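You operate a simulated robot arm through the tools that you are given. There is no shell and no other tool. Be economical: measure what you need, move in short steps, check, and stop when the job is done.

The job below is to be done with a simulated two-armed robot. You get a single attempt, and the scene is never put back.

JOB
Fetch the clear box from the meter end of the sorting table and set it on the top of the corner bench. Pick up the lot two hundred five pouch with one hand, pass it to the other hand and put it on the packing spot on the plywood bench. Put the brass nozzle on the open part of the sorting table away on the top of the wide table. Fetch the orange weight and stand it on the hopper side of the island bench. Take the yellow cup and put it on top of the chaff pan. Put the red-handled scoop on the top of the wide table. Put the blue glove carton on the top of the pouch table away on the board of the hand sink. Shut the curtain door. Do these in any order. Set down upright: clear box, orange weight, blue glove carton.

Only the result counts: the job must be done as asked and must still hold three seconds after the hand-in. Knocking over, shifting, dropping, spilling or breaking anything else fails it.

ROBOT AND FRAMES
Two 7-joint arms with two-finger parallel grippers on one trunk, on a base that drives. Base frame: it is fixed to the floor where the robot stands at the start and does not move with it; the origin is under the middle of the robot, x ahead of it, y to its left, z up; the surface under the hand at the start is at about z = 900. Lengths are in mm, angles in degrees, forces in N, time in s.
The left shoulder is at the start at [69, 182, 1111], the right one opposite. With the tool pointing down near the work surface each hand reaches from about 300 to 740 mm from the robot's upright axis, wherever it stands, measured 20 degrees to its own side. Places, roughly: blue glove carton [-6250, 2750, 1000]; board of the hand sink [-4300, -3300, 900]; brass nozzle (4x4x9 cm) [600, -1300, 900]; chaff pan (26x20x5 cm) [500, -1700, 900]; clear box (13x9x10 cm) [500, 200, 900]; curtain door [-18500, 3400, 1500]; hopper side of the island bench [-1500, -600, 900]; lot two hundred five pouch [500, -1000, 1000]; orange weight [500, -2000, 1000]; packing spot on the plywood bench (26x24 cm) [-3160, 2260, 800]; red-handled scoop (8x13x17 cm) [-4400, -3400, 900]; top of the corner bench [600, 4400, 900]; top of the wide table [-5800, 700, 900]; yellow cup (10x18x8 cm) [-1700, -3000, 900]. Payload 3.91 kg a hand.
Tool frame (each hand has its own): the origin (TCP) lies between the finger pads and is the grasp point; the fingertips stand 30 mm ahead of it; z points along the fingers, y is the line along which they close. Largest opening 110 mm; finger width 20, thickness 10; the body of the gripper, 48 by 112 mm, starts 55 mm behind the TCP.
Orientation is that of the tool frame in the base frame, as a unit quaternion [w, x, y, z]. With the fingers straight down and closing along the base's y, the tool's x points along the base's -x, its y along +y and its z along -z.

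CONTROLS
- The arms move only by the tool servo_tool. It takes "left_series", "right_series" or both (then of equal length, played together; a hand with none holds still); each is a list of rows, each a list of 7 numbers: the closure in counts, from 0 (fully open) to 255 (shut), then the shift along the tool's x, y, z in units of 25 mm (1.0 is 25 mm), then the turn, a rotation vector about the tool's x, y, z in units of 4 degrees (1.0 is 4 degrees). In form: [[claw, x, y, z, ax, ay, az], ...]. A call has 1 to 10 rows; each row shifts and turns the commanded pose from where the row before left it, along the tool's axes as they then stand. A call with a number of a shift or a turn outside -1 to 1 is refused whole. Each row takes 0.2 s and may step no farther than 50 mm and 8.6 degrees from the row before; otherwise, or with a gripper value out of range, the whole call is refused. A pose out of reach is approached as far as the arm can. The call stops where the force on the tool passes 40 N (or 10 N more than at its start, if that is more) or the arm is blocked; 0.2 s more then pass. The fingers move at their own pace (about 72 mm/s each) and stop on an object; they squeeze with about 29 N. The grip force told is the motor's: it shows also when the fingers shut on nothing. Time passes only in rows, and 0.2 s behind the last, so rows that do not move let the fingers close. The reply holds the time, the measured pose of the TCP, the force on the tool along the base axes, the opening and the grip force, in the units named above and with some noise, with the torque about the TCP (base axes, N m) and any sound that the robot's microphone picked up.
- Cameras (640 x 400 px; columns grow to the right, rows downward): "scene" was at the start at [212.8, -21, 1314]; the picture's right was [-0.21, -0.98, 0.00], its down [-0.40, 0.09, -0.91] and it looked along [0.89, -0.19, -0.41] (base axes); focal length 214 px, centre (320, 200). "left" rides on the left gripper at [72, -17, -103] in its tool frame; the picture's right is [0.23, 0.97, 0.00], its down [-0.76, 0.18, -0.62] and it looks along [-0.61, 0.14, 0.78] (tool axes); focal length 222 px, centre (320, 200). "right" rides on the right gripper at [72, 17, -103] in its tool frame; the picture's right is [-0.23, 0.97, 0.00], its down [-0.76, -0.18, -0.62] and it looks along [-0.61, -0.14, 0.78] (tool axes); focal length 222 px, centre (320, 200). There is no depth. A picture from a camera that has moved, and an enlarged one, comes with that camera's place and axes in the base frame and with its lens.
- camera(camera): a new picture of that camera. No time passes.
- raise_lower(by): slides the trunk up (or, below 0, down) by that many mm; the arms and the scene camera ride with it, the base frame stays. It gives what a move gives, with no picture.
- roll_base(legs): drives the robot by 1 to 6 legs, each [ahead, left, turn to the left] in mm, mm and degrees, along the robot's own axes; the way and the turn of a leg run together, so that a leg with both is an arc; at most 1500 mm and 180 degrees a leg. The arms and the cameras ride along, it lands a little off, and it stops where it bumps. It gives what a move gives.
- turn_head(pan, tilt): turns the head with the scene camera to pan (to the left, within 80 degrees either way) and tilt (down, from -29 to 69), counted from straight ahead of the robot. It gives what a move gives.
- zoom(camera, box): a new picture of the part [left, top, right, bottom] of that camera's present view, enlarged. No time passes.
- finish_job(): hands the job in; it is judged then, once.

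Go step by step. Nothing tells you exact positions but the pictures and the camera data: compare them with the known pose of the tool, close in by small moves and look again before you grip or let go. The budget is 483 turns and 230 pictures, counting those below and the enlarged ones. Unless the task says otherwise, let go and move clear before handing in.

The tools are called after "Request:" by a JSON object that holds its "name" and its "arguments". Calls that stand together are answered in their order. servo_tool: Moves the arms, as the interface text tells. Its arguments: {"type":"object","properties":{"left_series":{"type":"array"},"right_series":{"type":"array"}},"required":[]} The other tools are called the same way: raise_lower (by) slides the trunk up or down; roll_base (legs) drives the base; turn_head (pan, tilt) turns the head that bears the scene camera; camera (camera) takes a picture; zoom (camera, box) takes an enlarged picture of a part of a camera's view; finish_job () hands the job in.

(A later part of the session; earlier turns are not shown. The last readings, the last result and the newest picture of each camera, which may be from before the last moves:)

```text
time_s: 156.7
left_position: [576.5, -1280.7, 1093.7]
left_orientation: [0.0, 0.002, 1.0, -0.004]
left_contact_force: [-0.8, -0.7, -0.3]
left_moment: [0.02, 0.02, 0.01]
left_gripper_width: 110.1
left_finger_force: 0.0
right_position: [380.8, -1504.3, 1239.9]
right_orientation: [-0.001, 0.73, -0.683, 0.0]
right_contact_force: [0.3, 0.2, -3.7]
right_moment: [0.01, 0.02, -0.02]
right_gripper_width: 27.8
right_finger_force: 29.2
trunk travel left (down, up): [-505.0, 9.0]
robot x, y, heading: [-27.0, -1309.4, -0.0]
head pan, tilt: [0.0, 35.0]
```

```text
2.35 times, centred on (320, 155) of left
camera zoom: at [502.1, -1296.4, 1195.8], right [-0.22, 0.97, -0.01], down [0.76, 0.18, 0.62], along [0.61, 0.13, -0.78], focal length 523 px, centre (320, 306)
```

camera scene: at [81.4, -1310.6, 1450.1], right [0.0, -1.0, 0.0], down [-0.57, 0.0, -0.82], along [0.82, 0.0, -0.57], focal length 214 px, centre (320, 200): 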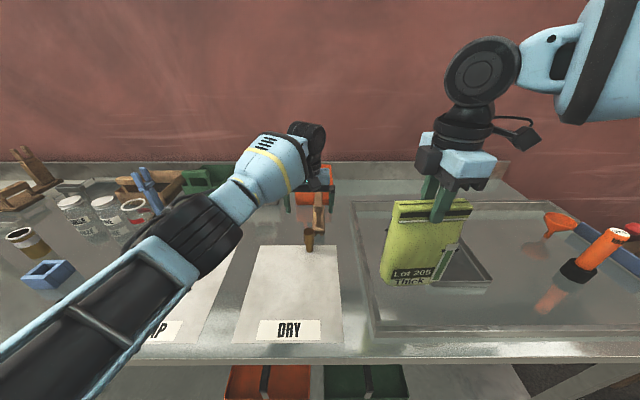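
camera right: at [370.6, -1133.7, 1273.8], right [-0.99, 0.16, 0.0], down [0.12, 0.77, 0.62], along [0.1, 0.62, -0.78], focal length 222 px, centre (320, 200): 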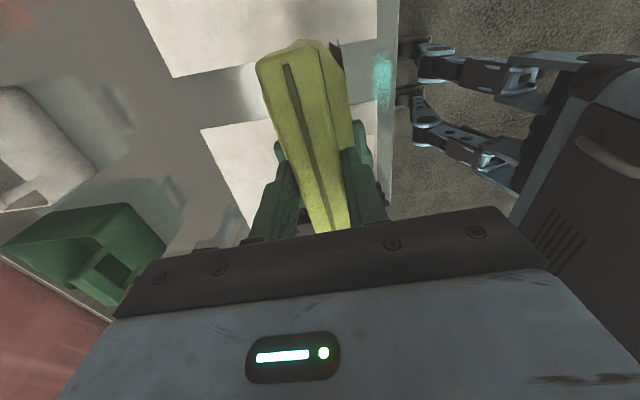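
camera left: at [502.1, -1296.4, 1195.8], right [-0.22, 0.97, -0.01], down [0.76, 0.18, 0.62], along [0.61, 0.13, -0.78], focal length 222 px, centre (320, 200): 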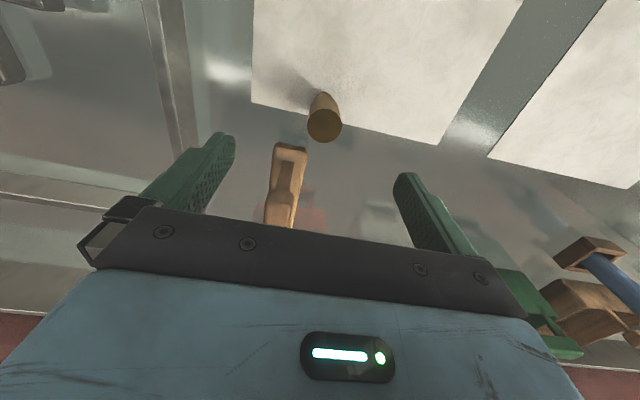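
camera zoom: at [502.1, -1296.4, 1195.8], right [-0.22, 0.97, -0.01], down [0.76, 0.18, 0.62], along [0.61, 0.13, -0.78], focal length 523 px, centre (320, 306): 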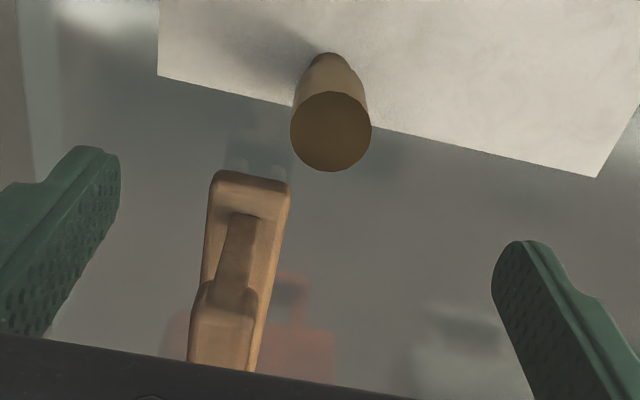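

The comb's nearest part is at x≥640, so the gripper clears it. I descend around the nozzle and close.

Request:
{"name": "servo_tool", "arguments": {"left_series": [[0, 0.05, 0.08, 0.9, 0, 0, 0], [0, 0, 0, 0.9, 0, 0, 0], [0, 0, 0, 0.9, 0, 0, 0], [0, 0, 0, 0.9, 0, 0, 0], [0, 0, 0, 0.9, 0, 0, 0], [0, 0, 0, 0.9, 0, 0, 0], [0, 0, 0, 0.35, 0, 0, 0], [0, 0, 0, 0, 0, 0, 0]]}}

Request:
{"name": "camera", "arguments": {"camera": "left"}}

```text
time_s: 158.5
left_position: [576.2, -1279.9, 949.2]
left_orientation: [0.0, 0.002, 1.0, -0.003]
left_contact_force: [-0.7, 0.0, 0.1]
left_moment: [0.04, 0.04, 0.01]
left_gripper_width: 110.0
left_finger_force: 0.0
right_position: [380.9, -1503.8, 1240.6]
right_orientation: [0.0, 0.73, -0.684, 0.001]
right_contact_force: [-0.3, 0.2, -3.0]
right_moment: [0.01, -0.02, -0.02]
right_gripper_width: 27.7
right_finger_force: 28.8
trunk travel left (down, up): [-505.0, 9.0]
robot x, y, heading: [-33.0, -1308.2, -0.2]
head pan, tilt: [0.0, 35.0]
```

```text
171 pictures are left
camera left: at [503.4, -1295.6, 1051.5], right [-0.22, 0.97, -0.01], down [0.76, 0.18, 0.62], along [0.61, 0.13, -0.78], focal length 222 px, centre (320, 200)
```

left: 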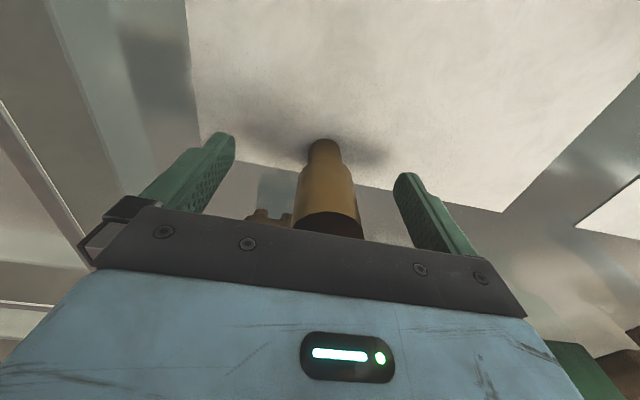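

Request:
{"name": "servo_tool", "arguments": {"left_series": [[255, 0, 0, 0, 0, 0, 0], [255, 0, 0, 0, 0, 0, 0], [255, 0, 0, 0, 0, 0, 0], [255, 0, 0, 0, 0, 0, 0], [255, 0, 0, 0, 0, 0, 0], [255, 0, 0, -0.3, 0, 0, 0], [255, 0, 0, -0.8, 0, 0, 0], [255, 0, 0, -0.9, 0, 0, 0], [255, 0, 0, -0.9, 0, 0, 0], [255, 0, 0, -0.9, 0, 0, 0]]}}

Request:
{"name": "servo_tool", "arguments": {"left_series": [[255, 0, 0, -0.9, 0, 0, 0], [255, 0, 0, -0.9, 0, 0, 0], [255, 0, 0, -0.9, 0, 0, 0], [255, 0, 0, -0.9, 0, 0, 0], [255, 0.9, 0, 0, 0, 0, 0], [255, 0.9, 0, 0, 0, 0, 0], [255, 0.9, 0, 0, 0, 0, 0], [255, 0.9, 0, 0, 0, 0, 0], [255, 0.9, 0, 0, 0, 0, 0], [255, 0.9, 0, 0, 0, 0, 0]]}}

Request:
{"name": "camera", "arguments": {"camera": "left"}}

Request:
{"name": "camera", "arguments": {"camera": "scene"}}

```text
time_s: 160.7
left_position: [574.0, -1278.8, 1043.6]
left_orientation: [0.0, 0.001, 1.0, -0.004]
left_contact_force: [-0.6, -0.4, -0.5]
left_moment: [0.01, 0.02, -0.01]
left_gripper_width: 33.0
left_finger_force: 28.6
right_position: [381.7, -1504.0, 1239.8]
right_orientation: [-0.001, 0.73, -0.683, 0.001]
right_contact_force: [0.0, 0.3, -3.3]
right_moment: [0.02, 0.0, 0.03]
right_gripper_width: 27.6
right_finger_force: 28.8
trunk travel left (down, up): [-505.0, 9.0]
robot x, y, heading: [-27.6, -1304.8, -0.2]
head pan, tilt: [0.0, 35.0]
```

```text
time_s: 162.9
left_position: [440.8, -1274.4, 1132.7]
left_orientation: [-0.001, 0.0, 1.0, -0.004]
left_contact_force: [-0.6, 0.7, 0.7]
left_moment: [-0.01, -0.01, 0.01]
left_gripper_width: 32.8
left_finger_force: 28.7
right_position: [381.6, -1503.3, 1240.3]
right_orientation: [0.0, 0.73, -0.684, 0.0]
right_contact_force: [-0.5, 0.1, -3.0]
right_moment: [0.01, -0.02, 0.01]
right_gripper_width: 28.0
right_finger_force: 29.1
trunk travel left (down, up): [-505.0, 9.0]
robot x, y, heading: [-26.2, -1307.1, -0.4]
head pan, tilt: [0.0, 35.0]
```

```text
170 pictures are left
camera left: at [367.5, -1291.7, 1235.7], right [-0.23, 0.97, -0.01], down [0.76, 0.18, 0.62], along [0.61, 0.14, -0.78], focal length 222 px, centre (320, 200)
```

left: 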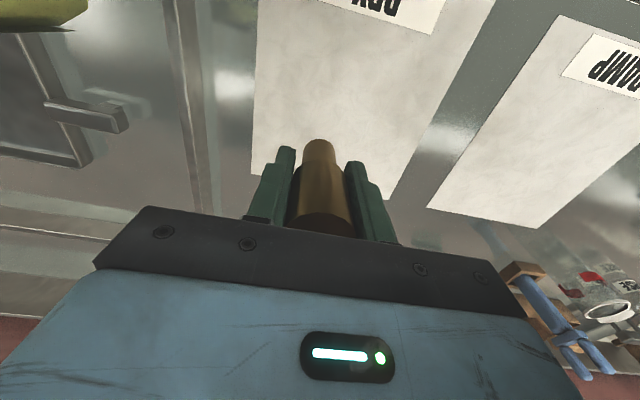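

```text
169 pictures are left
camera scene: at [80.8, -1309.7, 1450.2], right [0.0, -1.0, 0.0], down [-0.57, 0.0, -0.82], along [0.82, 0.0, -0.57], focal length 214 px, centre (320, 200)
```

scene: 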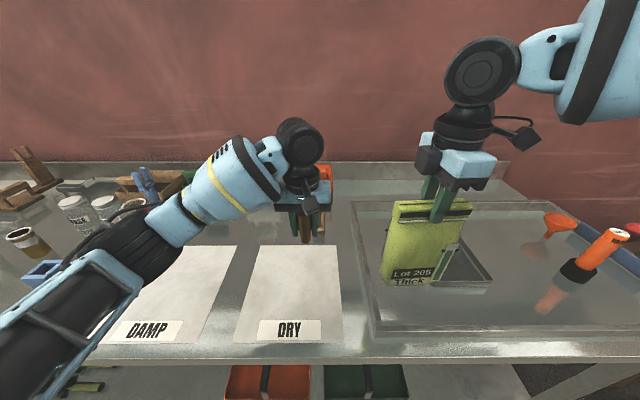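

Nozzle and pouch are both held. I'll back away from the table, turn left to face +y and look around for the way to the plywood bench.

Request:
{"name": "roll_base", "arguments": {"legs": [[-250, 0, 0], [0, 0, 90]]}}

Request:
{"name": "turn_head", "arguments": {"pan": 60, "tilt": 15}}

Request:
{"name": "camera", "arguments": {"camera": "scene"}}

Request:
{"name": "turn_head", "arguments": {"pan": 0, "tilt": 15}}

Request:
{"name": "camera", "arguments": {"camera": "scene"}}

```text
time_s: 168.6
left_position: [-314.4, -837.7, 1133.5]
left_orientation: [-0.003, 0.714, -0.7, 0.003]
left_contact_force: [0.0, -0.3, -0.1]
left_moment: [0.02, 0.0, -0.02]
left_gripper_width: 33.2
left_finger_force: 29.7
right_position: [-84.5, -891.9, 1240.0]
right_orientation: [-0.001, 0.999, 0.044, 0.001]
right_contact_force: [-0.2, -0.3, -2.9]
right_moment: [0.01, -0.02, -0.01]
right_gripper_width: 27.8
right_finger_force: 29.0
trunk travel left (down, up): [-505.0, 9.0]
robot x, y, heading: [-275.4, -1309.3, 90.9]
head pan, tilt: [0.0, 35.0]
```

```text
time_s: 169.9
left_position: [-315.2, -838.9, 1134.0]
left_orientation: [-0.001, 0.713, -0.701, 0.003]
left_contact_force: [0.1, 0.0, -1.1]
left_moment: [0.01, -0.03, -0.03]
left_gripper_width: 32.9
left_finger_force: 29.2
right_position: [-85.3, -893.5, 1239.5]
right_orientation: [-0.001, 0.999, 0.044, -0.001]
right_contact_force: [0.3, 0.0, -3.0]
right_moment: [0.02, 0.02, 0.02]
right_gripper_width: 27.9
right_finger_force: 28.3
trunk travel left (down, up): [-505.0, 9.0]
robot x, y, heading: [-273.0, -1306.6, 91.0]
head pan, tilt: [60.0, 15.0]
```

```text
168 pictures are left
camera scene: at [-356.6, -1240.4, 1482.1], right [0.49, 0.87, 0.0], down [0.23, -0.13, -0.97], along [-0.84, 0.47, -0.26], focal length 214 px, centre (320, 200)
```

scene: 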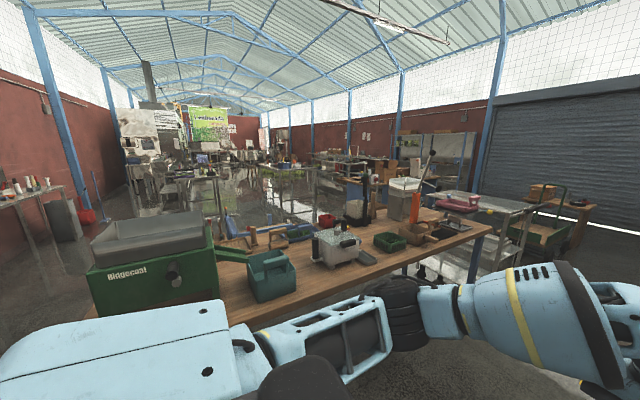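

```text
time_s: 171.2
left_position: [-315.7, -838.1, 1133.3]
left_orientation: [-0.001, 0.713, -0.701, 0.003]
left_contact_force: [0.5, -0.1, 0.0]
left_moment: [0.0, -0.02, 0.03]
left_gripper_width: 33.0
left_finger_force: 28.7
right_position: [-85.7, -894.9, 1239.0]
right_orientation: [0.0, 0.999, 0.044, 0.0]
right_contact_force: [-0.9, -0.5, -2.9]
right_moment: [0.01, 0.01, 0.03]
right_gripper_width: 28.2
right_finger_force: 29.4
trunk travel left (down, up): [-505.0, 9.0]
robot x, y, heading: [-276.4, -1310.0, 91.0]
head pan, tilt: [0.0, 15.0]
```

```text
167 pictures are left
camera scene: at [-276.7, -1192.4, 1482.1], right [1.0, 0.02, 0.0], down [0.0, -0.26, -0.97], along [-0.02, 0.97, -0.26], focal length 214 px, centre (320, 200)
```

scene: 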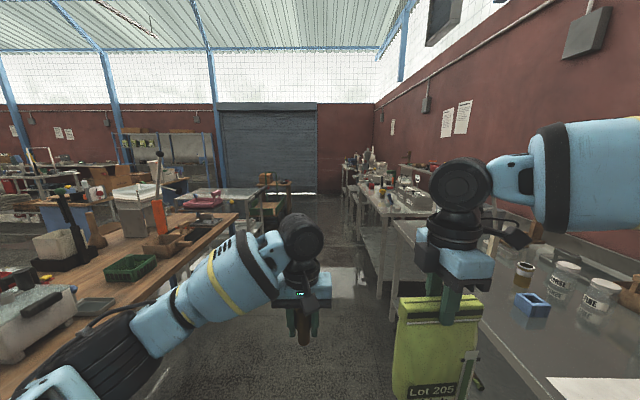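

The island is to my left and a free aisle runs ahead along +y. I'll drive forward along it 2.6 m and look left.

Request:
{"name": "roll_base", "arguments": {"legs": [[0, 0, -2], [1400, 0, 0], [1200, 0, 0]]}}

Request:
{"name": "turn_head", "arguments": {"pan": 50, "tilt": 15}}

Request:
{"name": "camera", "arguments": {"camera": "scene"}}

```text
time_s: 184.3
left_position: [-279.3, 1787.4, 1133.1]
left_orientation: [0.003, -0.703, 0.712, -0.002]
left_contact_force: [0.7, -0.4, 0.1]
left_moment: [-0.02, 0.0, 0.04]
left_gripper_width: 32.8
left_finger_force: 29.2
right_position: [-50.3, 1726.1, 1240.7]
right_orientation: [-0.001, 1.0, 0.029, 0.0]
right_contact_force: [0.7, 0.3, -2.2]
right_moment: [-0.03, 0.01, -0.02]
right_gripper_width: 27.8
right_finger_force: 28.6
trunk travel left (down, up): [-505.0, 9.0]
robot x, y, heading: [-254.2, 1314.7, 89.4]
head pan, tilt: [0.0, 15.0]
```

```text
time_s: 185.5
left_position: [-280.0, 1787.6, 1132.9]
left_orientation: [0.001, -0.703, 0.711, -0.002]
left_contact_force: [-0.7, -0.4, -1.1]
left_moment: [0.0, 0.02, -0.01]
left_gripper_width: 33.0
left_finger_force: 28.7
right_position: [-51.4, 1724.3, 1240.6]
right_orientation: [-0.001, 1.0, 0.029, 0.0]
right_contact_force: [-0.5, 0.3, -2.8]
right_moment: [-0.04, 0.03, 0.0]
right_gripper_width: 27.8
right_finger_force: 28.8
trunk travel left (down, up): [-505.0, 9.0]
robot x, y, heading: [-250.5, 1316.7, 89.2]
head pan, tilt: [50.0, 15.0]
```

```text
166 pictures are left
camera scene: at [-322.7, 1399.9, 1482.1], right [0.65, 0.76, 0.0], down [0.2, -0.17, -0.97], along [-0.73, 0.63, -0.26], focal length 214 px, centre (320, 200)
```

scene: 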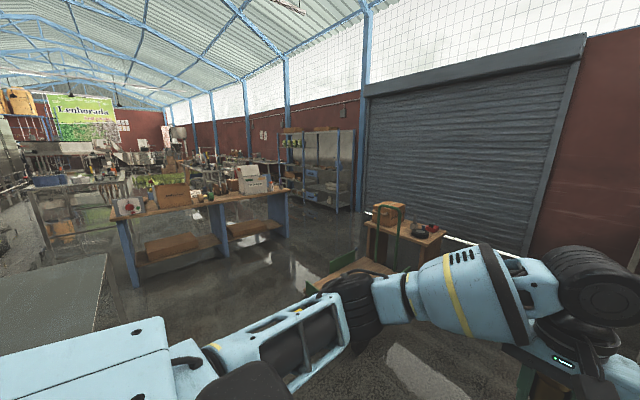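

The plywood bench (blue legs) is at x≈−3090, y 1180–3100, facing me. I'll drive to y≈1800, turn left to face −x and look for the cart's clearance.

Request:
{"name": "roll_base", "arguments": {"legs": [[480, 0, 0], [0, 0, 90]]}}

Request:
{"name": "turn_head", "arguments": {"pan": 0, "tilt": 25}}

Request:
{"name": "camera", "arguments": {"camera": "scene"}}

```text
time_s: 192.2
left_position: [-715.0, 1754.9, 1133.8]
left_orientation: [-0.003, 1.0, 0.001, 0.001]
left_contact_force: [0.6, 0.2, 0.5]
left_moment: [0.02, 0.02, 0.0]
left_gripper_width: 33.1
left_finger_force: 29.1
right_position: [-656.9, 1983.3, 1239.5]
right_orientation: [0.0, 0.682, 0.732, -0.002]
right_contact_force: [-0.2, -0.1, -2.4]
right_moment: [-0.02, 0.02, -0.02]
right_gripper_width: 27.8
right_finger_force: 29.3
trunk travel left (down, up): [-505.0, 9.0]
robot x, y, heading: [-247.1, 1785.5, -179.9]
head pan, tilt: [50.0, 15.0]
```

```text
time_s: 193.3
left_position: [-714.2, 1754.8, 1133.6]
left_orientation: [-0.004, 1.0, 0.001, 0.001]
left_contact_force: [0.5, -0.4, -1.1]
left_moment: [-0.01, 0.03, -0.03]
left_gripper_width: 33.4
left_finger_force: 29.1
right_position: [-656.5, 1983.0, 1239.7]
right_orientation: [0.0, 0.682, 0.731, 0.0]
right_contact_force: [-0.8, 0.3, -3.3]
right_moment: [-0.01, 0.0, -0.01]
right_gripper_width: 27.8
right_finger_force: 29.4
trunk travel left (down, up): [-505.0, 9.0]
robot x, y, heading: [-245.1, 1788.0, -179.6]
head pan, tilt: [0.0, 25.0]
```

```text
165 pictures are left
camera scene: at [-362.6, 1787.1, 1465.9], right [0.0, 1.0, 0.0], down [0.42, 0.0, -0.91], along [-0.91, 0.0, -0.42], focal length 214 px, centre (320, 200)
```

scene: 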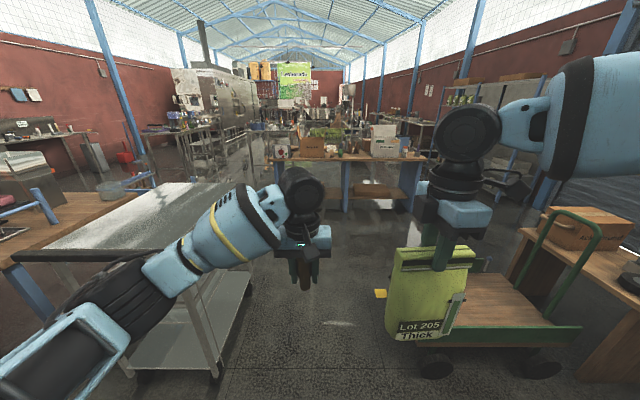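

The gap between the steel table and the cart is wide enough at my line. I'll drive ahead toward the plywood bench.

Request:
{"name": "roll_base", "arguments": {"legs": [[1300, 0, 0], [800, -200, 0]]}}

Request:
{"name": "turn_head", "arguments": {"pan": -5, "tilt": 35}}

Request:
{"name": "camera", "arguments": {"camera": "scene"}}

```text
time_s: 203.8
left_position: [-2800.4, 1889.6, 1133.3]
left_orientation: [-0.004, 1.0, 0.018, 0.0]
left_contact_force: [0.2, -0.2, -0.6]
left_moment: [-0.06, -0.03, 0.02]
left_gripper_width: 32.8
left_finger_force: 28.8
right_position: [-2750.5, 2119.9, 1240.3]
right_orientation: [0.0, 0.669, 0.743, -0.001]
right_contact_force: [-0.5, -0.1, -2.4]
right_moment: [-0.04, 0.01, 0.01]
right_gripper_width: 27.8
right_finger_force: 29.0
trunk travel left (down, up): [-505.0, 9.0]
robot x, y, heading: [-2329.1, 1942.4, -177.9]
head pan, tilt: [0.0, 25.0]
```

```text
time_s: 204.5
left_position: [-2801.2, 1890.4, 1133.4]
left_orientation: [-0.003, 1.0, 0.018, 0.0]
left_contact_force: [0.4, 0.5, -1.2]
left_moment: [-0.02, 0.0, 0.01]
left_gripper_width: 33.2
left_finger_force: 29.0
right_position: [-2751.1, 2121.2, 1239.5]
right_orientation: [-0.001, 0.67, 0.743, -0.001]
right_contact_force: [-0.2, 0.1, -3.4]
right_moment: [-0.01, 0.02, -0.02]
right_gripper_width: 27.8
right_finger_force: 29.4
trunk travel left (down, up): [-505.0, 9.0]
robot x, y, heading: [-2334.9, 1938.0, -178.0]
head pan, tilt: [-5.0, 35.0]
```

```text
164 pictures are left
camera scene: at [-2446.2, 1942.5, 1450.1], right [0.05, 1.0, 0.0], down [0.57, -0.03, -0.82], along [-0.82, 0.04, -0.57], focal length 214 px, centre (320, 200)
```

scene: 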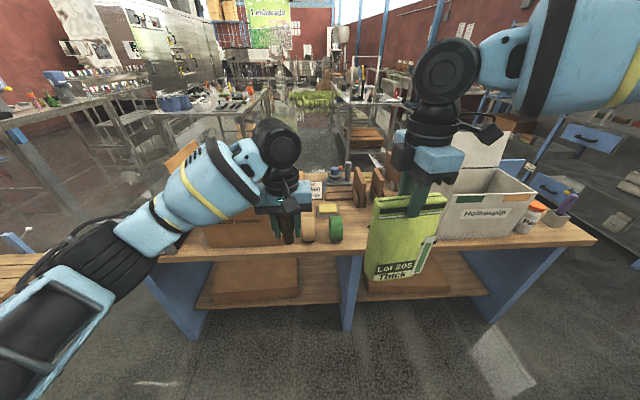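

The spot is behind the pouch in this view. I'll use the right hand's camera and draw the left hand up and back.

Request:
{"name": "servo_tool", "arguments": {"left_series": [[255, 0.9, 0, -0.6, 0, 0, 0], [255, 0.9, 0, -0.6, 0, 0, 0], [255, 0.9, 0, -0.6, 0, 0, 0], [255, 0.9, 0, -0.6, 0, 0, 0]]}}

Request:
{"name": "roll_base", "arguments": {"legs": [[180, -100, -2]]}}

Request:
{"name": "camera", "arguments": {"camera": "right"}}

Request:
{"name": "camera", "arguments": {"camera": "scene"}}

```text
time_s: 205.5
left_position: [-2711.5, 1893.1, 1194.2]
left_orientation: [-0.002, 1.0, 0.019, -0.001]
left_contact_force: [0.4, -0.3, -0.5]
left_moment: [0.02, 0.04, 0.01]
left_gripper_width: 32.9
left_finger_force: 28.7
right_position: [-2750.1, 2120.3, 1240.1]
right_orientation: [0.0, 0.669, 0.743, -0.001]
right_contact_force: [0.0, 0.2, -2.5]
right_moment: [0.01, 0.0, 0.0]
right_gripper_width: 27.7
right_finger_force: 29.0
trunk travel left (down, up): [-505.0, 9.0]
robot x, y, heading: [-2335.5, 1942.1, -177.8]
head pan, tilt: [-5.0, 35.0]
```

```text
time_s: 207.2
left_position: [-2896.9, 2001.2, 1195.5]
left_orientation: [-0.004, 1.0, 0.002, 0.0]
left_contact_force: [0.2, 0.4, 0.0]
left_moment: [-0.01, -0.01, -0.03]
left_gripper_width: 32.9
left_finger_force: 28.8
right_position: [-2928.6, 2230.2, 1241.3]
right_orientation: [-0.001, 0.681, 0.733, -0.001]
right_contact_force: [0.7, 0.1, -3.0]
right_moment: [-0.01, -0.01, 0.0]
right_gripper_width: 27.6
right_finger_force: 29.4
trunk travel left (down, up): [-505.0, 9.0]
robot x, y, heading: [-2516.3, 2038.7, -180.0]
head pan, tilt: [-5.0, 35.0]
```

```text
163 pictures are left
camera right: at [-2916.7, 2303.6, 1344.4], right [0.99, -0.16, 0.0], down [-0.12, -0.77, 0.62], along [-0.1, -0.62, -0.78], focal length 222 px, centre (320, 200)
```

right: 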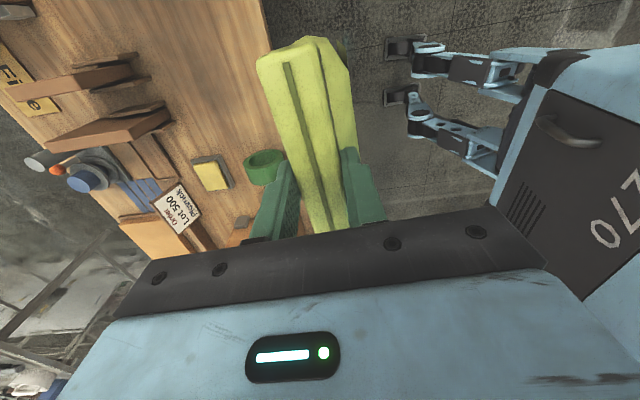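

```text
162 pictures are left
camera scene: at [-2629.8, 2042.1, 1450.3], right [0.08, 1.0, 0.0], down [0.57, -0.05, -0.82], along [-0.82, 0.07, -0.57], focal length 214 px, centre (320, 200)
```

scene: 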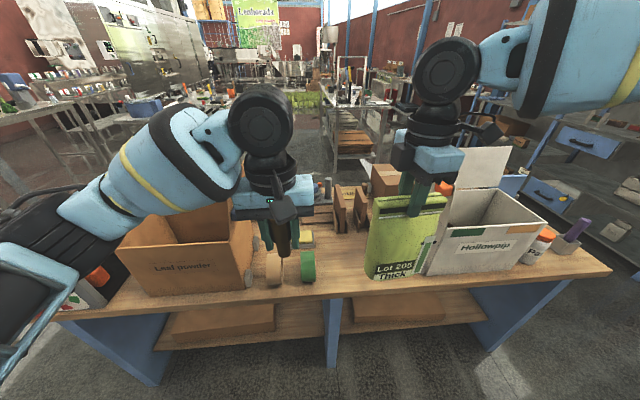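

Request:
{"name": "zoom", "arguments": {"camera": "right", "box": [60, 0, 300, 240]}}

```text
1.67 times, centred on (180, 120) of right
camera zoom: at [-2916.7, 2303.6, 1344.4], right [0.99, -0.16, 0.0], down [-0.12, -0.77, 0.62], along [-0.1, -0.62, -0.78], focal length 370 px, centre (553, 333)
```

zoom: 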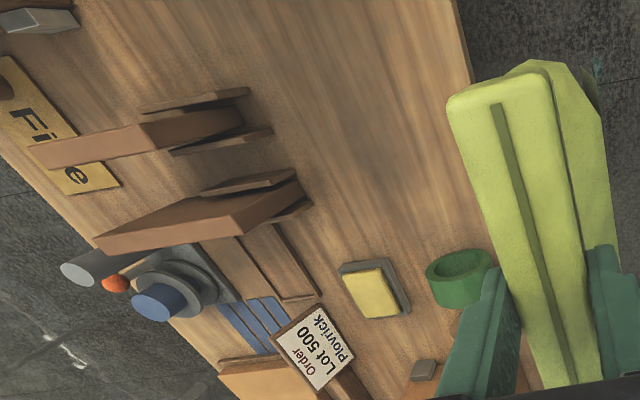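

The packing spot is the clear wood around [−3160,2260] (bench edge x≈−3020). I'll drive forward 200 mm and slightly right so the pouch hangs over it.

Request:
{"name": "roll_base", "arguments": {"legs": [[210, -30, 0]]}}

Request:
{"name": "camera", "arguments": {"camera": "scene"}}

Request:
{"name": "camera", "arguments": {"camera": "right"}}

```text
time_s: 208.8
left_position: [-3109.0, 2030.0, 1194.6]
left_orientation: [-0.004, 1.0, 0.002, 0.0]
left_contact_force: [-0.2, 0.4, -0.5]
left_moment: [-0.01, 0.01, -0.03]
left_gripper_width: 33.2
left_finger_force: 29.2
right_position: [-3139.9, 2258.6, 1240.0]
right_orientation: [-0.001, 0.68, 0.733, -0.001]
right_contact_force: [-0.4, -0.1, -2.9]
right_moment: [-0.03, 0.05, 0.01]
right_gripper_width: 27.7
right_finger_force: 29.2
trunk travel left (down, up): [-505.0, 9.0]
robot x, y, heading: [-2728.2, 2062.7, -179.8]
head pan, tilt: [-5.0, 35.0]
```

```text
160 pictures are left
camera scene: at [-2841.5, 2071.2, 1450.3], right [0.08, 1.0, 0.0], down [0.57, -0.05, -0.82], along [-0.82, 0.07, -0.57], focal length 214 px, centre (320, 200)
```

scene: 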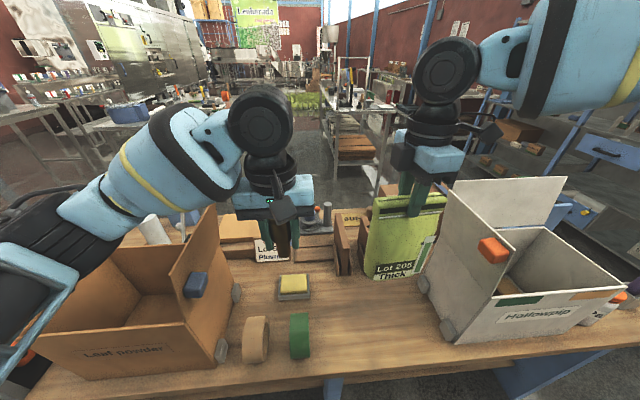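

```text
159 pictures are left
camera right: at [-3128.7, 2332.2, 1344.5], right [0.99, -0.15, 0.0], down [-0.12, -0.77, 0.62], along [-0.1, -0.62, -0.78], focal length 222 px, centre (320, 200)
```

right: 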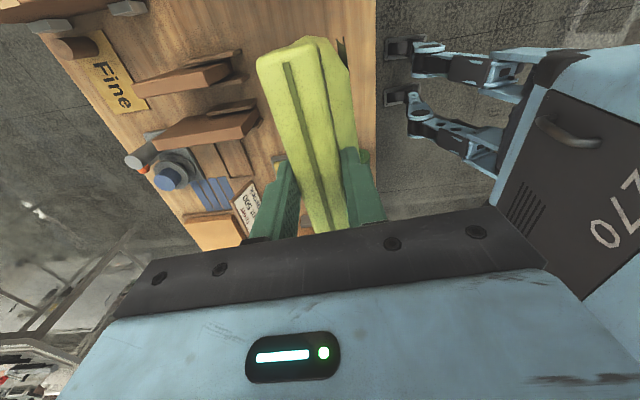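

Clear under the pouch. I lower it most of the way.

Request:
{"name": "servo_tool", "arguments": {"right_series": [[255, 0, 0, 0.9, 0, 0, 0], [255, 0, 0, 0.9, 0, 0, 0], [255, 0, 0, 0.9, 0, 0, 0], [255, 0, 0, 0.9, 0, 0, 0], [255, 0, 0, 0.9, 0, 0, 0], [255, 0, 0, 0.9, 0, 0, 0], [255, 0, 0, 0.9, 0, 0, 0], [255, 0, 0, 0.9, 0, 0, 0], [255, 0, 0, 0.9, 0, 0, 0]]}}

Request:
{"name": "camera", "arguments": {"camera": "scene"}}

```text
time_s: 210.8
left_position: [-3109.4, 2030.1, 1193.5]
left_orientation: [-0.004, 1.0, 0.002, 0.0]
left_contact_force: [0.0, -0.6, -0.6]
left_moment: [0.01, 0.03, -0.03]
left_gripper_width: 32.9
left_finger_force: 29.0
right_position: [-3139.9, 2256.7, 1034.9]
right_orientation: [0.0, 0.68, 0.733, 0.0]
right_contact_force: [0.4, 0.1, -2.8]
right_moment: [0.03, 0.0, 0.03]
right_gripper_width: 27.9
right_finger_force: 28.4
trunk travel left (down, up): [-505.0, 9.0]
robot x, y, heading: [-2729.4, 2066.0, -179.8]
head pan, tilt: [-5.0, 35.0]
```

```text
158 pictures are left
camera scene: at [-2842.7, 2071.5, 1450.0], right [0.08, 1.0, 0.0], down [0.57, -0.05, -0.82], along [-0.82, 0.07, -0.57], focal length 214 px, centre (320, 200)
```

scene: 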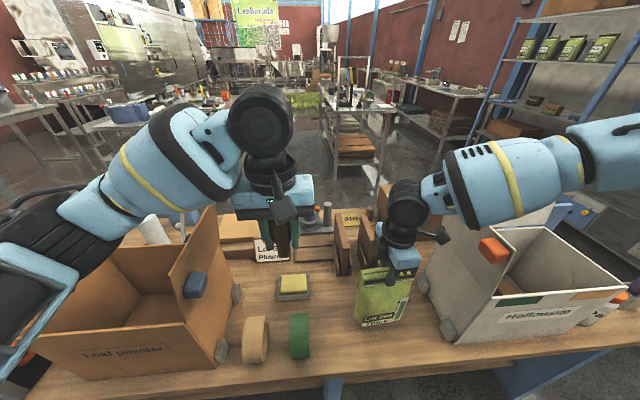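

Request:
{"name": "servo_tool", "arguments": {"right_series": [[255, 0, 0, 0.4, 0, 0, 0], [255, 0, 0, 0.4, 0, 0, 0], [255, 0, 0, 0.3, 0, 0, 0], [255, 0, 0, 0.15, 0, 0, 0]]}}

Request:
{"name": "camera", "arguments": {"camera": "scene"}}

```text
time_s: 211.8
left_position: [-3108.9, 2030.2, 1194.0]
left_orientation: [-0.004, 1.0, 0.001, 0.001]
left_contact_force: [-0.3, -0.2, -0.8]
left_moment: [-0.02, 0.02, -0.02]
left_gripper_width: 33.1
left_finger_force: 29.2
right_position: [-3142.5, 2258.3, 1006.3]
right_orientation: [-0.001, 0.681, 0.732, -0.001]
right_contact_force: [-0.7, 0.3, -2.3]
right_moment: [-0.03, 0.0, 0.0]
right_gripper_width: 27.7
right_finger_force: 28.8
trunk travel left (down, up): [-505.0, 9.0]
robot x, y, heading: [-2731.8, 2067.3, -179.8]
head pan, tilt: [-5.0, 35.0]
```

```text
157 pictures are left
camera scene: at [-2842.3, 2071.3, 1450.1], right [0.08, 1.0, 0.0], down [0.57, -0.05, -0.82], along [-0.82, 0.07, -0.57], focal length 214 px, centre (320, 200)
```

scene: 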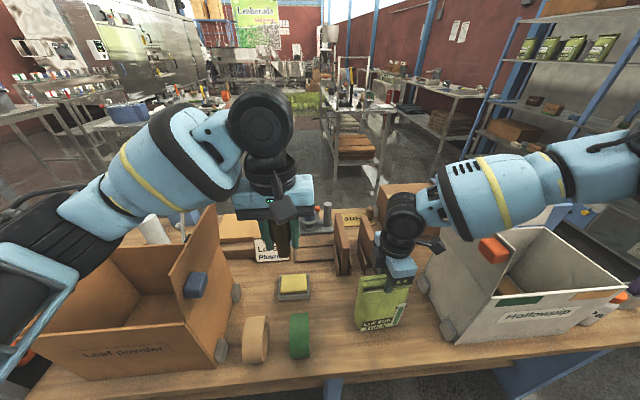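

Request:
{"name": "servo_tool", "arguments": {"right_series": [[255, 0, 0, 0.12, 0, 0, 0], [255, 0, 0, 0.12, 0, 0, 0], [255, 0, 0, 0, 0, 0, 0]]}}

Request:
{"name": "zoom", "arguments": {"camera": "scene", "box": [320, 230, 450, 350]}}

```text
time_s: 212.6
left_position: [-3107.0, 2030.8, 1196.0]
left_orientation: [-0.003, 1.0, 0.002, -0.001]
left_contact_force: [-0.1, -0.1, -0.6]
left_moment: [0.0, 0.0, 0.0]
left_gripper_width: 33.1
left_finger_force: 29.0
right_position: [-3140.6, 2256.3, 1003.6]
right_orientation: [-0.002, 0.681, 0.732, -0.004]
right_contact_force: [-0.8, 3.0, 24.7]
right_moment: [0.05, -0.48, 0.02]
right_gripper_width: 27.6
right_finger_force: 29.2
trunk travel left (down, up): [-505.0, 9.0]
robot x, y, heading: [-2728.6, 2066.2, -179.6]
head pan, tilt: [-5.0, 35.0]
```

```text
3.33 times, centred on (385, 290) of scene
camera zoom: at [-2840.0, 2070.7, 1450.6], right [0.08, 1.0, 0.0], down [0.57, -0.05, -0.82], along [-0.82, 0.07, -0.57], focal length 715 px, centre (103, -100)
```

zoom: 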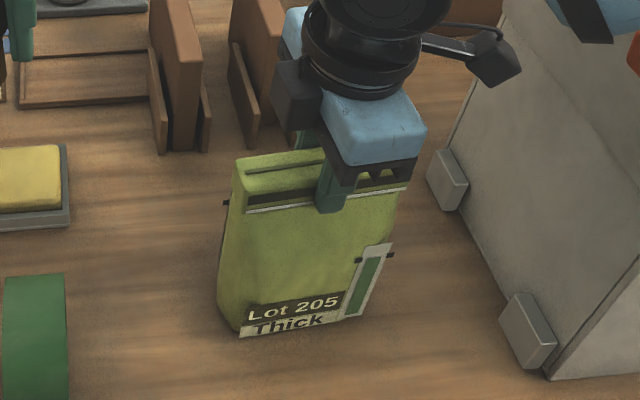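

It stands on the spot. I relieve the pressure, open and rise.

Request:
{"name": "servo_tool", "arguments": {"right_series": [[255, 0, 0, -0.06, 0, 0, 0], [200, 0, 0, 0, 0, 0, 0], [120, 0, 0, 0, 0, 0, 0], [0, 0, 0, 0, 0, 0, 0], [0, 0, 0, 0, 0, 0, 0], [0, 0, 0, -0.4, 0, 0, 0], [0, 0, 0, -0.9, 0, 0, 0], [0, 0, 0, -0.9, 0, 0, 0], [0, 0, 0, -0.9, 0, 0, 0], [0, 0, 0, -0.9, 0, 0, 0]]}}

Request:
{"name": "servo_tool", "arguments": {"right_series": [[0, 0, 0, -0.9, 0, 0, 0], [0, 0, 0, -0.9, 0, 0, 0], [0, 0, 0, -0.9, 0, 0, 0], [0, 0, 0, -0.9, 0, 0, 0], [0, 0, 0, -0.9, 0, 0, 0]]}}

Request:
{"name": "camera", "arguments": {"camera": "scene"}}

```text
time_s: 214.8
left_position: [-3109.5, 2029.7, 1194.8]
left_orientation: [-0.004, 1.0, 0.002, 0.0]
left_contact_force: [1.1, 0.4, -1.1]
left_moment: [0.02, -0.03, 0.01]
left_gripper_width: 32.8
left_finger_force: 29.1
right_position: [-3136.9, 2259.2, 1101.8]
right_orientation: [-0.001, 0.681, 0.733, -0.001]
right_contact_force: [0.4, -0.1, -0.3]
right_moment: [-0.02, 0.01, -0.02]
right_gripper_width: 110.0
right_finger_force: 0.0
trunk travel left (down, up): [-505.0, 9.0]
robot x, y, heading: [-2727.1, 2065.1, -179.7]
head pan, tilt: [-5.0, 35.0]
```

```text
time_s: 216.0
left_position: [-3108.5, 2028.8, 1195.1]
left_orientation: [-0.003, 1.0, 0.001, 0.0]
left_contact_force: [-0.4, 0.4, 0.3]
left_moment: [0.01, 0.0, 0.01]
left_gripper_width: 33.2
left_finger_force: 29.6
right_position: [-3140.5, 2256.8, 1216.9]
right_orientation: [-0.001, 0.681, 0.732, -0.001]
right_contact_force: [0.0, -0.1, 0.2]
right_moment: [0.01, 0.0, -0.03]
right_gripper_width: 110.0
right_finger_force: 0.0
trunk travel left (down, up): [-505.0, 9.0]
robot x, y, heading: [-2732.9, 2066.2, -180.0]
head pan, tilt: [-5.0, 35.0]
```

```text
155 pictures are left
camera scene: at [-2841.6, 2071.1, 1450.2], right [0.08, 1.0, 0.0], down [0.57, -0.05, -0.82], along [-0.82, 0.07, -0.57], focal length 214 px, centre (320, 200)
```

scene: 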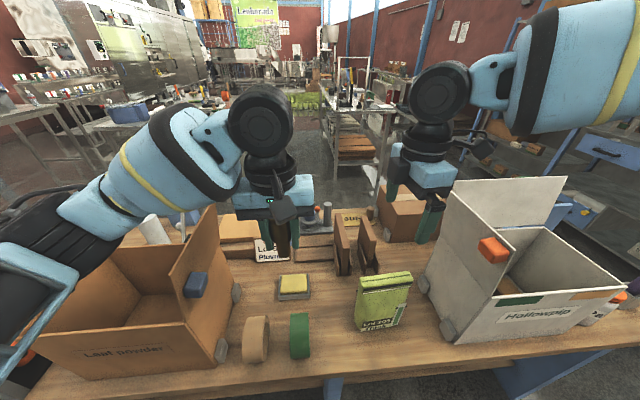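

Pouch is standing on the packing spot. I'll back off, slide left (−y) past the bench's end and look toward the wide table.

Request:
{"name": "roll_base", "arguments": {"legs": [[-350, 0, 0], [0, 700, 0]]}}

Request:
{"name": "turn_head", "arguments": {"pan": 20, "tilt": 12}}

Request:
{"name": "camera", "arguments": {"camera": "scene"}}

Request:
{"name": "turn_head", "arguments": {"pan": 75, "tilt": 20}}

Request:
{"name": "camera", "arguments": {"camera": "scene"}}

```text
time_s: 224.5
left_position: [-2745.2, 1323.9, 1194.9]
left_orientation: [-0.004, 1.0, 0.007, 0.0]
left_contact_force: [0.6, 0.9, -0.8]
left_moment: [0.01, -0.02, 0.0]
left_gripper_width: 33.1
left_finger_force: 29.2
right_position: [-2777.1, 1549.3, 1217.2]
right_orientation: [0.0, 0.677, 0.736, 0.0]
right_contact_force: [0.7, -0.2, -0.4]
right_moment: [-0.03, 0.0, -0.01]
right_gripper_width: 109.9
right_finger_force: 0.1
trunk travel left (down, up): [-505.0, 9.0]
robot x, y, heading: [-2364.6, 1363.6, -179.4]
head pan, tilt: [-5.0, 35.0]
```

```text
time_s: 225.4
left_position: [-2744.8, 1321.9, 1194.7]
left_orientation: [-0.004, 1.0, 0.007, 0.0]
left_contact_force: [0.4, -0.3, -0.6]
left_moment: [-0.02, -0.02, 0.0]
left_gripper_width: 32.9
left_finger_force: 28.8
right_position: [-2777.9, 1550.2, 1216.8]
right_orientation: [0.0, 0.677, 0.736, -0.001]
right_contact_force: [-0.5, -0.2, -0.1]
right_moment: [-0.01, 0.02, 0.0]
right_gripper_width: 109.9
right_finger_force: 0.0
trunk travel left (down, up): [-505.0, 9.0]
robot x, y, heading: [-2366.4, 1362.1, -179.3]
head pan, tilt: [20.0, 12.0]
```

```text
154 pictures are left
camera scene: at [-2477.4, 1327.1, 1487.0], right [-0.35, 0.94, 0.0], down [0.2, 0.07, -0.98], along [-0.91, -0.35, -0.21], focal length 214 px, centre (320, 200)
```

scene: 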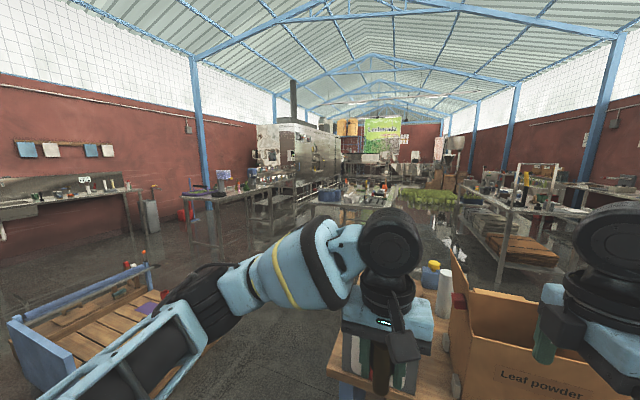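

```text
time_s: 226.7
left_position: [-2745.1, 1322.1, 1194.0]
left_orientation: [-0.003, 1.0, 0.007, 0.0]
left_contact_force: [0.0, -0.3, -0.7]
left_moment: [-0.01, 0.0, 0.03]
left_gripper_width: 33.2
left_finger_force: 29.8
right_position: [-2778.0, 1550.4, 1216.1]
right_orientation: [0.0, 0.677, 0.736, 0.0]
right_contact_force: [-0.6, -0.2, 0.5]
right_moment: [-0.03, -0.01, 0.03]
right_gripper_width: 109.9
right_finger_force: 0.2
trunk travel left (down, up): [-505.0, 9.0]
robot x, y, heading: [-2370.1, 1361.5, -179.2]
head pan, tilt: [75.0, 20.0]
```

```text
153 pictures are left
camera scene: at [-2413.1, 1269.7, 1474.0], right [-0.97, 0.25, 0.0], down [0.08, 0.33, -0.94], along [-0.23, -0.91, -0.34], focal length 214 px, centre (320, 200)
```

scene: 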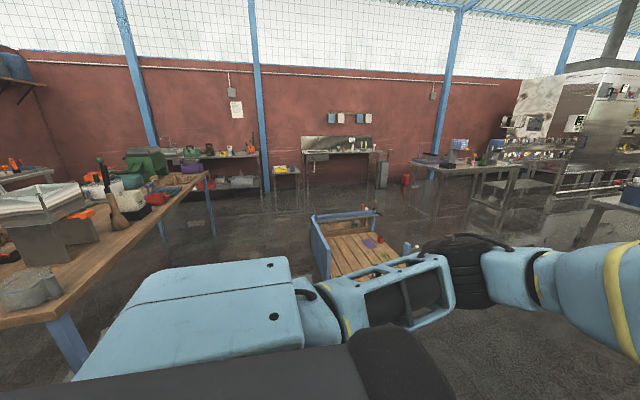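

The wide table is straight ahead past the bench's end (front edge near x≈−5100). The lane at y≈600 lies between the plywood bench and a floor crate. I'll drive there.

Request:
{"name": "roll_base", "arguments": {"legs": [[0, 760, -0.7], [1400, 0, 0], [300, 0, 0]]}}

Request:
{"name": "turn_head", "arguments": {"pan": 0, "tilt": 20}}

Request:
{"name": "camera", "arguments": {"camera": "scene"}}

```text
time_s: 241.8
left_position: [-4423.4, 510.3, 1195.0]
left_orientation: [-0.003, 1.0, 0.027, 0.0]
left_contact_force: [-0.4, -0.8, -0.4]
left_moment: [0.03, 0.01, 0.03]
left_gripper_width: 33.1
left_finger_force: 28.7
right_position: [-4465.9, 735.1, 1217.6]
right_orientation: [-0.001, 0.663, 0.749, -0.001]
right_contact_force: [0.8, 0.3, 0.4]
right_moment: [-0.01, 0.01, 0.0]
right_gripper_width: 109.9
right_finger_force: 0.0
trunk travel left (down, up): [-505.0, 9.0]
robot x, y, heading: [-4046.6, 566.3, -177.3]
head pan, tilt: [75.0, 20.0]
```

```text
time_s: 243.2
left_position: [-4422.9, 510.1, 1196.1]
left_orientation: [-0.003, 1.0, 0.027, 0.0]
left_contact_force: [0.1, -0.2, -0.9]
left_moment: [-0.03, 0.01, -0.02]
left_gripper_width: 32.9
left_finger_force: 28.7
right_position: [-4464.6, 737.0, 1217.3]
right_orientation: [0.0, 0.662, 0.749, 0.0]
right_contact_force: [0.2, 0.2, -0.6]
right_moment: [0.03, -0.02, -0.04]
right_gripper_width: 110.0
right_finger_force: 0.1
trunk travel left (down, up): [-505.0, 9.0]
robot x, y, heading: [-4045.1, 565.9, -176.8]
head pan, tilt: [0.0, 20.0]
```

```text
152 pictures are left
camera scene: at [-4163.5, 556.3, 1474.0], right [-0.05, 1.0, 0.0], down [0.34, 0.02, -0.94], along [-0.94, -0.05, -0.34], focal length 214 px, centre (320, 200)
```

scene: 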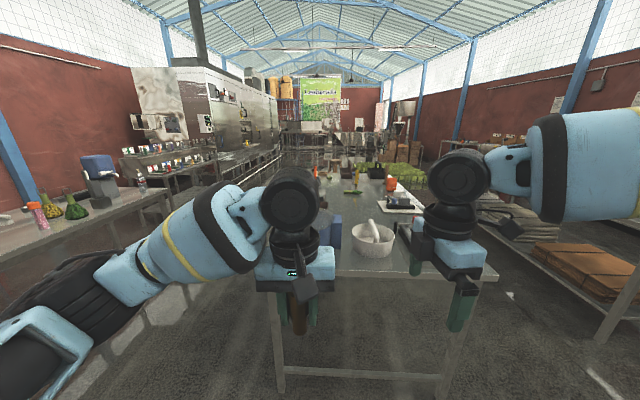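

The wide table's front edge is at x≈−4890, with a mortar near [−5100,750]; the near-left part looks free. I drive 430 mm closer and inspect.

Request:
{"name": "roll_base", "arguments": {"legs": [[430, 0, -3]]}}

Request:
{"name": "turn_head", "arguments": {"pan": 10, "tilt": 40}}

Request:
{"name": "camera", "arguments": {"camera": "scene"}}

Request:
{"name": "camera", "arguments": {"camera": "left"}}

```text
time_s: 245.9
left_position: [-4853.5, 518.5, 1195.2]
left_orientation: [-0.003, 1.0, 0.0, 0.0]
left_contact_force: [-0.1, -0.2, -0.8]
left_moment: [0.0, 0.0, 0.05]
left_gripper_width: 33.3
left_finger_force: 29.0
right_position: [-4883.3, 745.3, 1216.4]
right_orientation: [-0.001, 0.682, 0.732, -0.002]
right_contact_force: [0.8, 0.0, 1.3]
right_moment: [-0.02, 0.06, -0.02]
right_gripper_width: 110.3
right_finger_force: 0.0
trunk travel left (down, up): [-505.0, 9.0]
robot x, y, heading: [-4474.7, 552.1, -180.1]
head pan, tilt: [0.0, 20.0]
```

```text
time_s: 246.7
left_position: [-4854.6, 518.3, 1194.0]
left_orientation: [-0.004, 1.0, 0.0, 0.0]
left_contact_force: [0.0, -0.3, -0.8]
left_moment: [-0.02, -0.01, -0.03]
left_gripper_width: 33.2
left_finger_force: 28.7
right_position: [-4884.4, 745.7, 1215.9]
right_orientation: [-0.001, 0.682, 0.732, -0.001]
right_contact_force: [-0.2, -0.1, 0.3]
right_moment: [0.01, -0.01, -0.03]
right_gripper_width: 109.9
right_finger_force: 0.1
trunk travel left (down, up): [-505.0, 9.0]
robot x, y, heading: [-4477.2, 550.7, -180.0]
head pan, tilt: [10.0, 40.0]
```

```text
151 pictures are left
camera scene: at [-4583.1, 536.3, 1442.7], right [-0.17, 0.98, 0.0], down [0.63, 0.11, -0.77], along [-0.75, -0.13, -0.64], focal length 214 px, centre (320, 200)
```

scene: 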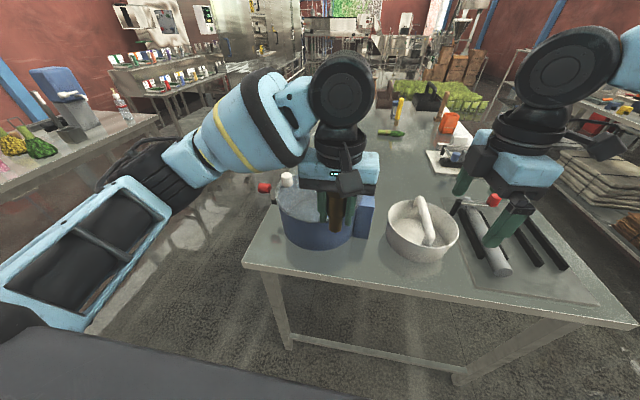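

```text
150 pictures are left
camera left: at [-4782.1, 534.0, 1297.0], right [0.23, -0.97, -0.01], down [-0.76, -0.18, 0.62], along [-0.61, -0.14, -0.78], focal length 222 px, centre (320, 200)
```

left: 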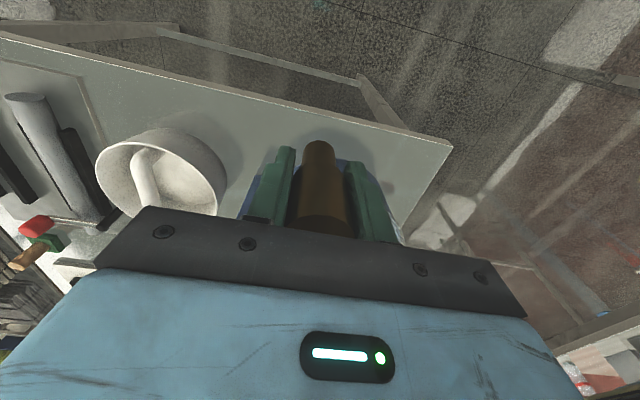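

A blue pot stands at the left, a mortar right of it; free front strip at about [−4955,620]. I'll move the right hand away to the right and the left hand over that strip.

Request:
{"name": "servo_tool", "arguments": {"left_series": [[255, -0.45, -0.45, 0.4, 0, 0, 0], [255, -0.45, -0.45, 0.4, 0, 0, 0], [255, -0.45, -0.45, 0.4, 0, 0, 0], [255, -0.45, -0.45, 0.4, 0, 0, 0], [255, -0.45, -0.45, 0.4, 0, 0, 0], [255, -0.45, -0.45, 0.4, 0, 0, 0], [255, -0.45, -0.45, 0.4, 0, 0, 0], [255, -0.45, -0.45, 0.4, 0, 0, 0], [255, -0.45, -0.45, 0.4, 0, 0, 0]], "right_series": [[0, 0.8, 0, -0.3, 0, 0, 0], [0, 0.8, 0, -0.3, 0, 0, 0], [0, 0.8, 0, 0, 0, 0, 0], [0, 0.8, 0, 0, 0, 0, 0], [0, 0.8, 0, 0, 0, 0, 0], [0, 0.8, 0, 0, 0, 0, 0], [0, 0.8, 0, 0, 0, 0, 0], [0, 0.8, 0, 0, 0, 0, 0], [0, 0, 0, 0, 0, 0, 0]]}}

Request:
{"name": "camera", "arguments": {"camera": "left"}}

Request:
{"name": "camera", "arguments": {"camera": "scene"}}

```text
time_s: 248.7
left_position: [-4954.8, 618.7, 1105.1]
left_orientation: [-0.004, 1.0, 0.0, 0.0]
left_contact_force: [-0.2, 0.4, -0.2]
left_moment: [-0.04, -0.02, -0.01]
left_gripper_width: 33.0
left_finger_force: 29.4
right_position: [-4895.9, 907.2, 1229.5]
right_orientation: [-0.001, 0.681, 0.732, -0.001]
right_contact_force: [1.1, -0.4, -0.9]
right_moment: [0.01, -0.01, -0.04]
right_gripper_width: 109.8
right_finger_force: 0.0
trunk travel left (down, up): [-505.0, 9.0]
robot x, y, heading: [-4479.9, 553.9, -179.8]
head pan, tilt: [10.0, 40.0]
```

```text
149 pictures are left
camera left: at [-4882.9, 634.6, 1206.9], right [0.23, -0.97, -0.01], down [-0.76, -0.18, 0.62], along [-0.61, -0.14, -0.78], focal length 222 px, centre (320, 200)
```

left: 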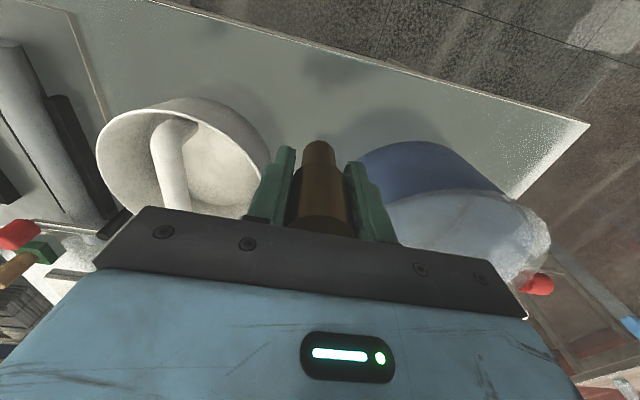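

```text
148 pictures are left
camera scene: at [-4583.6, 536.4, 1442.5], right [-0.17, 0.98, 0.0], down [0.63, 0.11, -0.77], along [-0.75, -0.13, -0.64], focal length 214 px, centre (320, 200)
```

scene: 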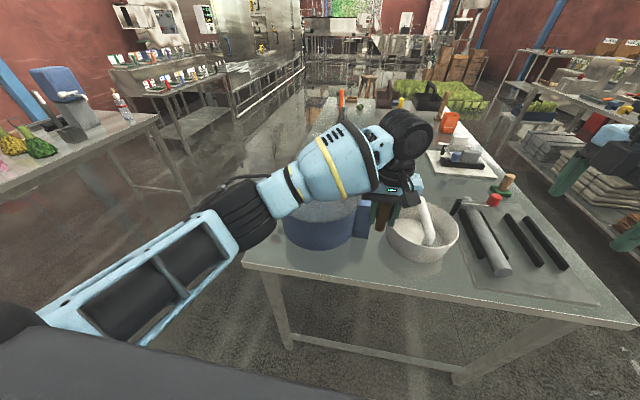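

Request:
{"name": "servo_tool", "arguments": {"left_series": [[255, 0.26, -0.18, 0.8, 0, 0, 0], [255, 0.26, -0.18, 0.8, 0, 0, 0], [255, 0, 0, 0.8, 0, 0, 0], [255, 0, 0, 0.8, 0, 0, 0], [255, 0, 0, 0.8, 0, 0, 0], [255, 0, 0, 0.8, 0, 0, 0], [255, 0, 0, 0.6, 0, 0, 0], [255, 0, 0, 0.4, 0, 0, 0]]}}

Request:
{"name": "camera", "arguments": {"camera": "left"}}

```text
time_s: 250.5
left_position: [-4941.6, 629.5, 961.2]
left_orientation: [-0.004, 1.0, 0.0, 0.0]
left_contact_force: [0.1, -0.4, -0.5]
left_moment: [0.0, 0.02, -0.02]
left_gripper_width: 33.2
left_finger_force: 28.7
right_position: [-4896.1, 907.4, 1230.1]
right_orientation: [-0.001, 0.682, 0.732, 0.0]
right_contact_force: [0.1, 0.1, -0.4]
right_moment: [0.02, 0.0, 0.02]
right_gripper_width: 110.0
right_finger_force: 0.0
trunk travel left (down, up): [-505.0, 9.0]
robot x, y, heading: [-4476.3, 553.4, -180.0]
head pan, tilt: [10.0, 40.0]
```

```text
147 pictures are left
camera left: at [-4870.6, 644.9, 1062.9], right [0.23, -0.97, -0.01], down [-0.76, -0.18, 0.62], along [-0.61, -0.14, -0.78], focal length 222 px, centre (320, 200)
```

left: 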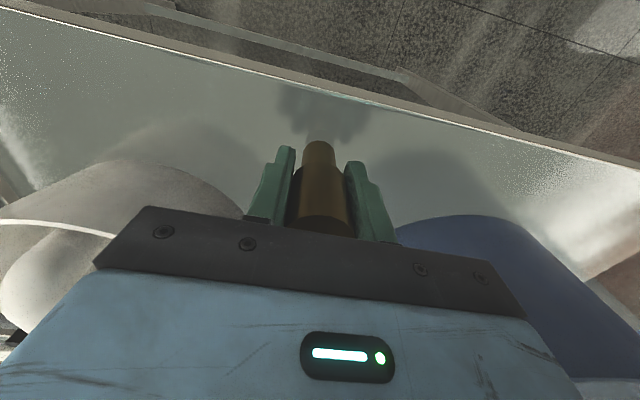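

Close to the surface and clear on both sides; I lower the rest in small steps.

Request:
{"name": "servo_tool", "arguments": {"left_series": [[255, 0, 0, 0.2, 0, 0, 0], [255, 0, 0, 0.15, 0, 0, 0], [255, 0, 0, 0.1, 0, 0, 0], [255, 0, 0, 0, 0, 0, 0]]}}

```text
time_s: 251.5
left_position: [-4943.0, 630.0, 948.9]
left_orientation: [-0.003, 1.0, 0.0, 0.0]
left_contact_force: [0.9, -0.1, -0.9]
left_moment: [0.01, -0.02, 0.02]
left_gripper_width: 33.1
left_finger_force: 29.2
right_position: [-4896.5, 907.8, 1230.5]
right_orientation: [0.0, 0.681, 0.732, -0.001]
right_contact_force: [-0.5, -0.2, 0.4]
right_moment: [-0.02, 0.01, -0.02]
right_gripper_width: 109.9
right_finger_force: 0.1
trunk travel left (down, up): [-505.0, 9.0]
robot x, y, heading: [-4475.6, 551.1, -180.1]
head pan, tilt: [10.0, 40.0]
```

Request:
{"name": "servo_tool", "arguments": {"left_series": [[255, 0, 0, 0.1, 0, 0, 0], [255, 0, 0, 0.1, 0, 0, 0], [255, 0, 0, 0, 0, 0, 0]]}}

```text
time_s: 252.3
left_position: [-4941.3, 630.5, 948.5]
left_orientation: [-0.005, 1.0, 0.0, -0.004]
left_contact_force: [-2.9, -3.4, 22.6]
left_moment: [-0.26, 0.06, 0.02]
left_gripper_width: 33.4
left_finger_force: 28.6
right_position: [-4894.0, 907.7, 1231.9]
right_orientation: [-0.003, 0.681, 0.732, -0.001]
right_contact_force: [0.5, -1.0, -0.6]
right_moment: [-0.01, 0.01, 0.01]
right_gripper_width: 110.3
right_finger_force: 0.0
trunk travel left (down, up): [-505.0, 9.0]
robot x, y, heading: [-4477.1, 554.5, -179.9]
head pan, tilt: [10.0, 40.0]
```

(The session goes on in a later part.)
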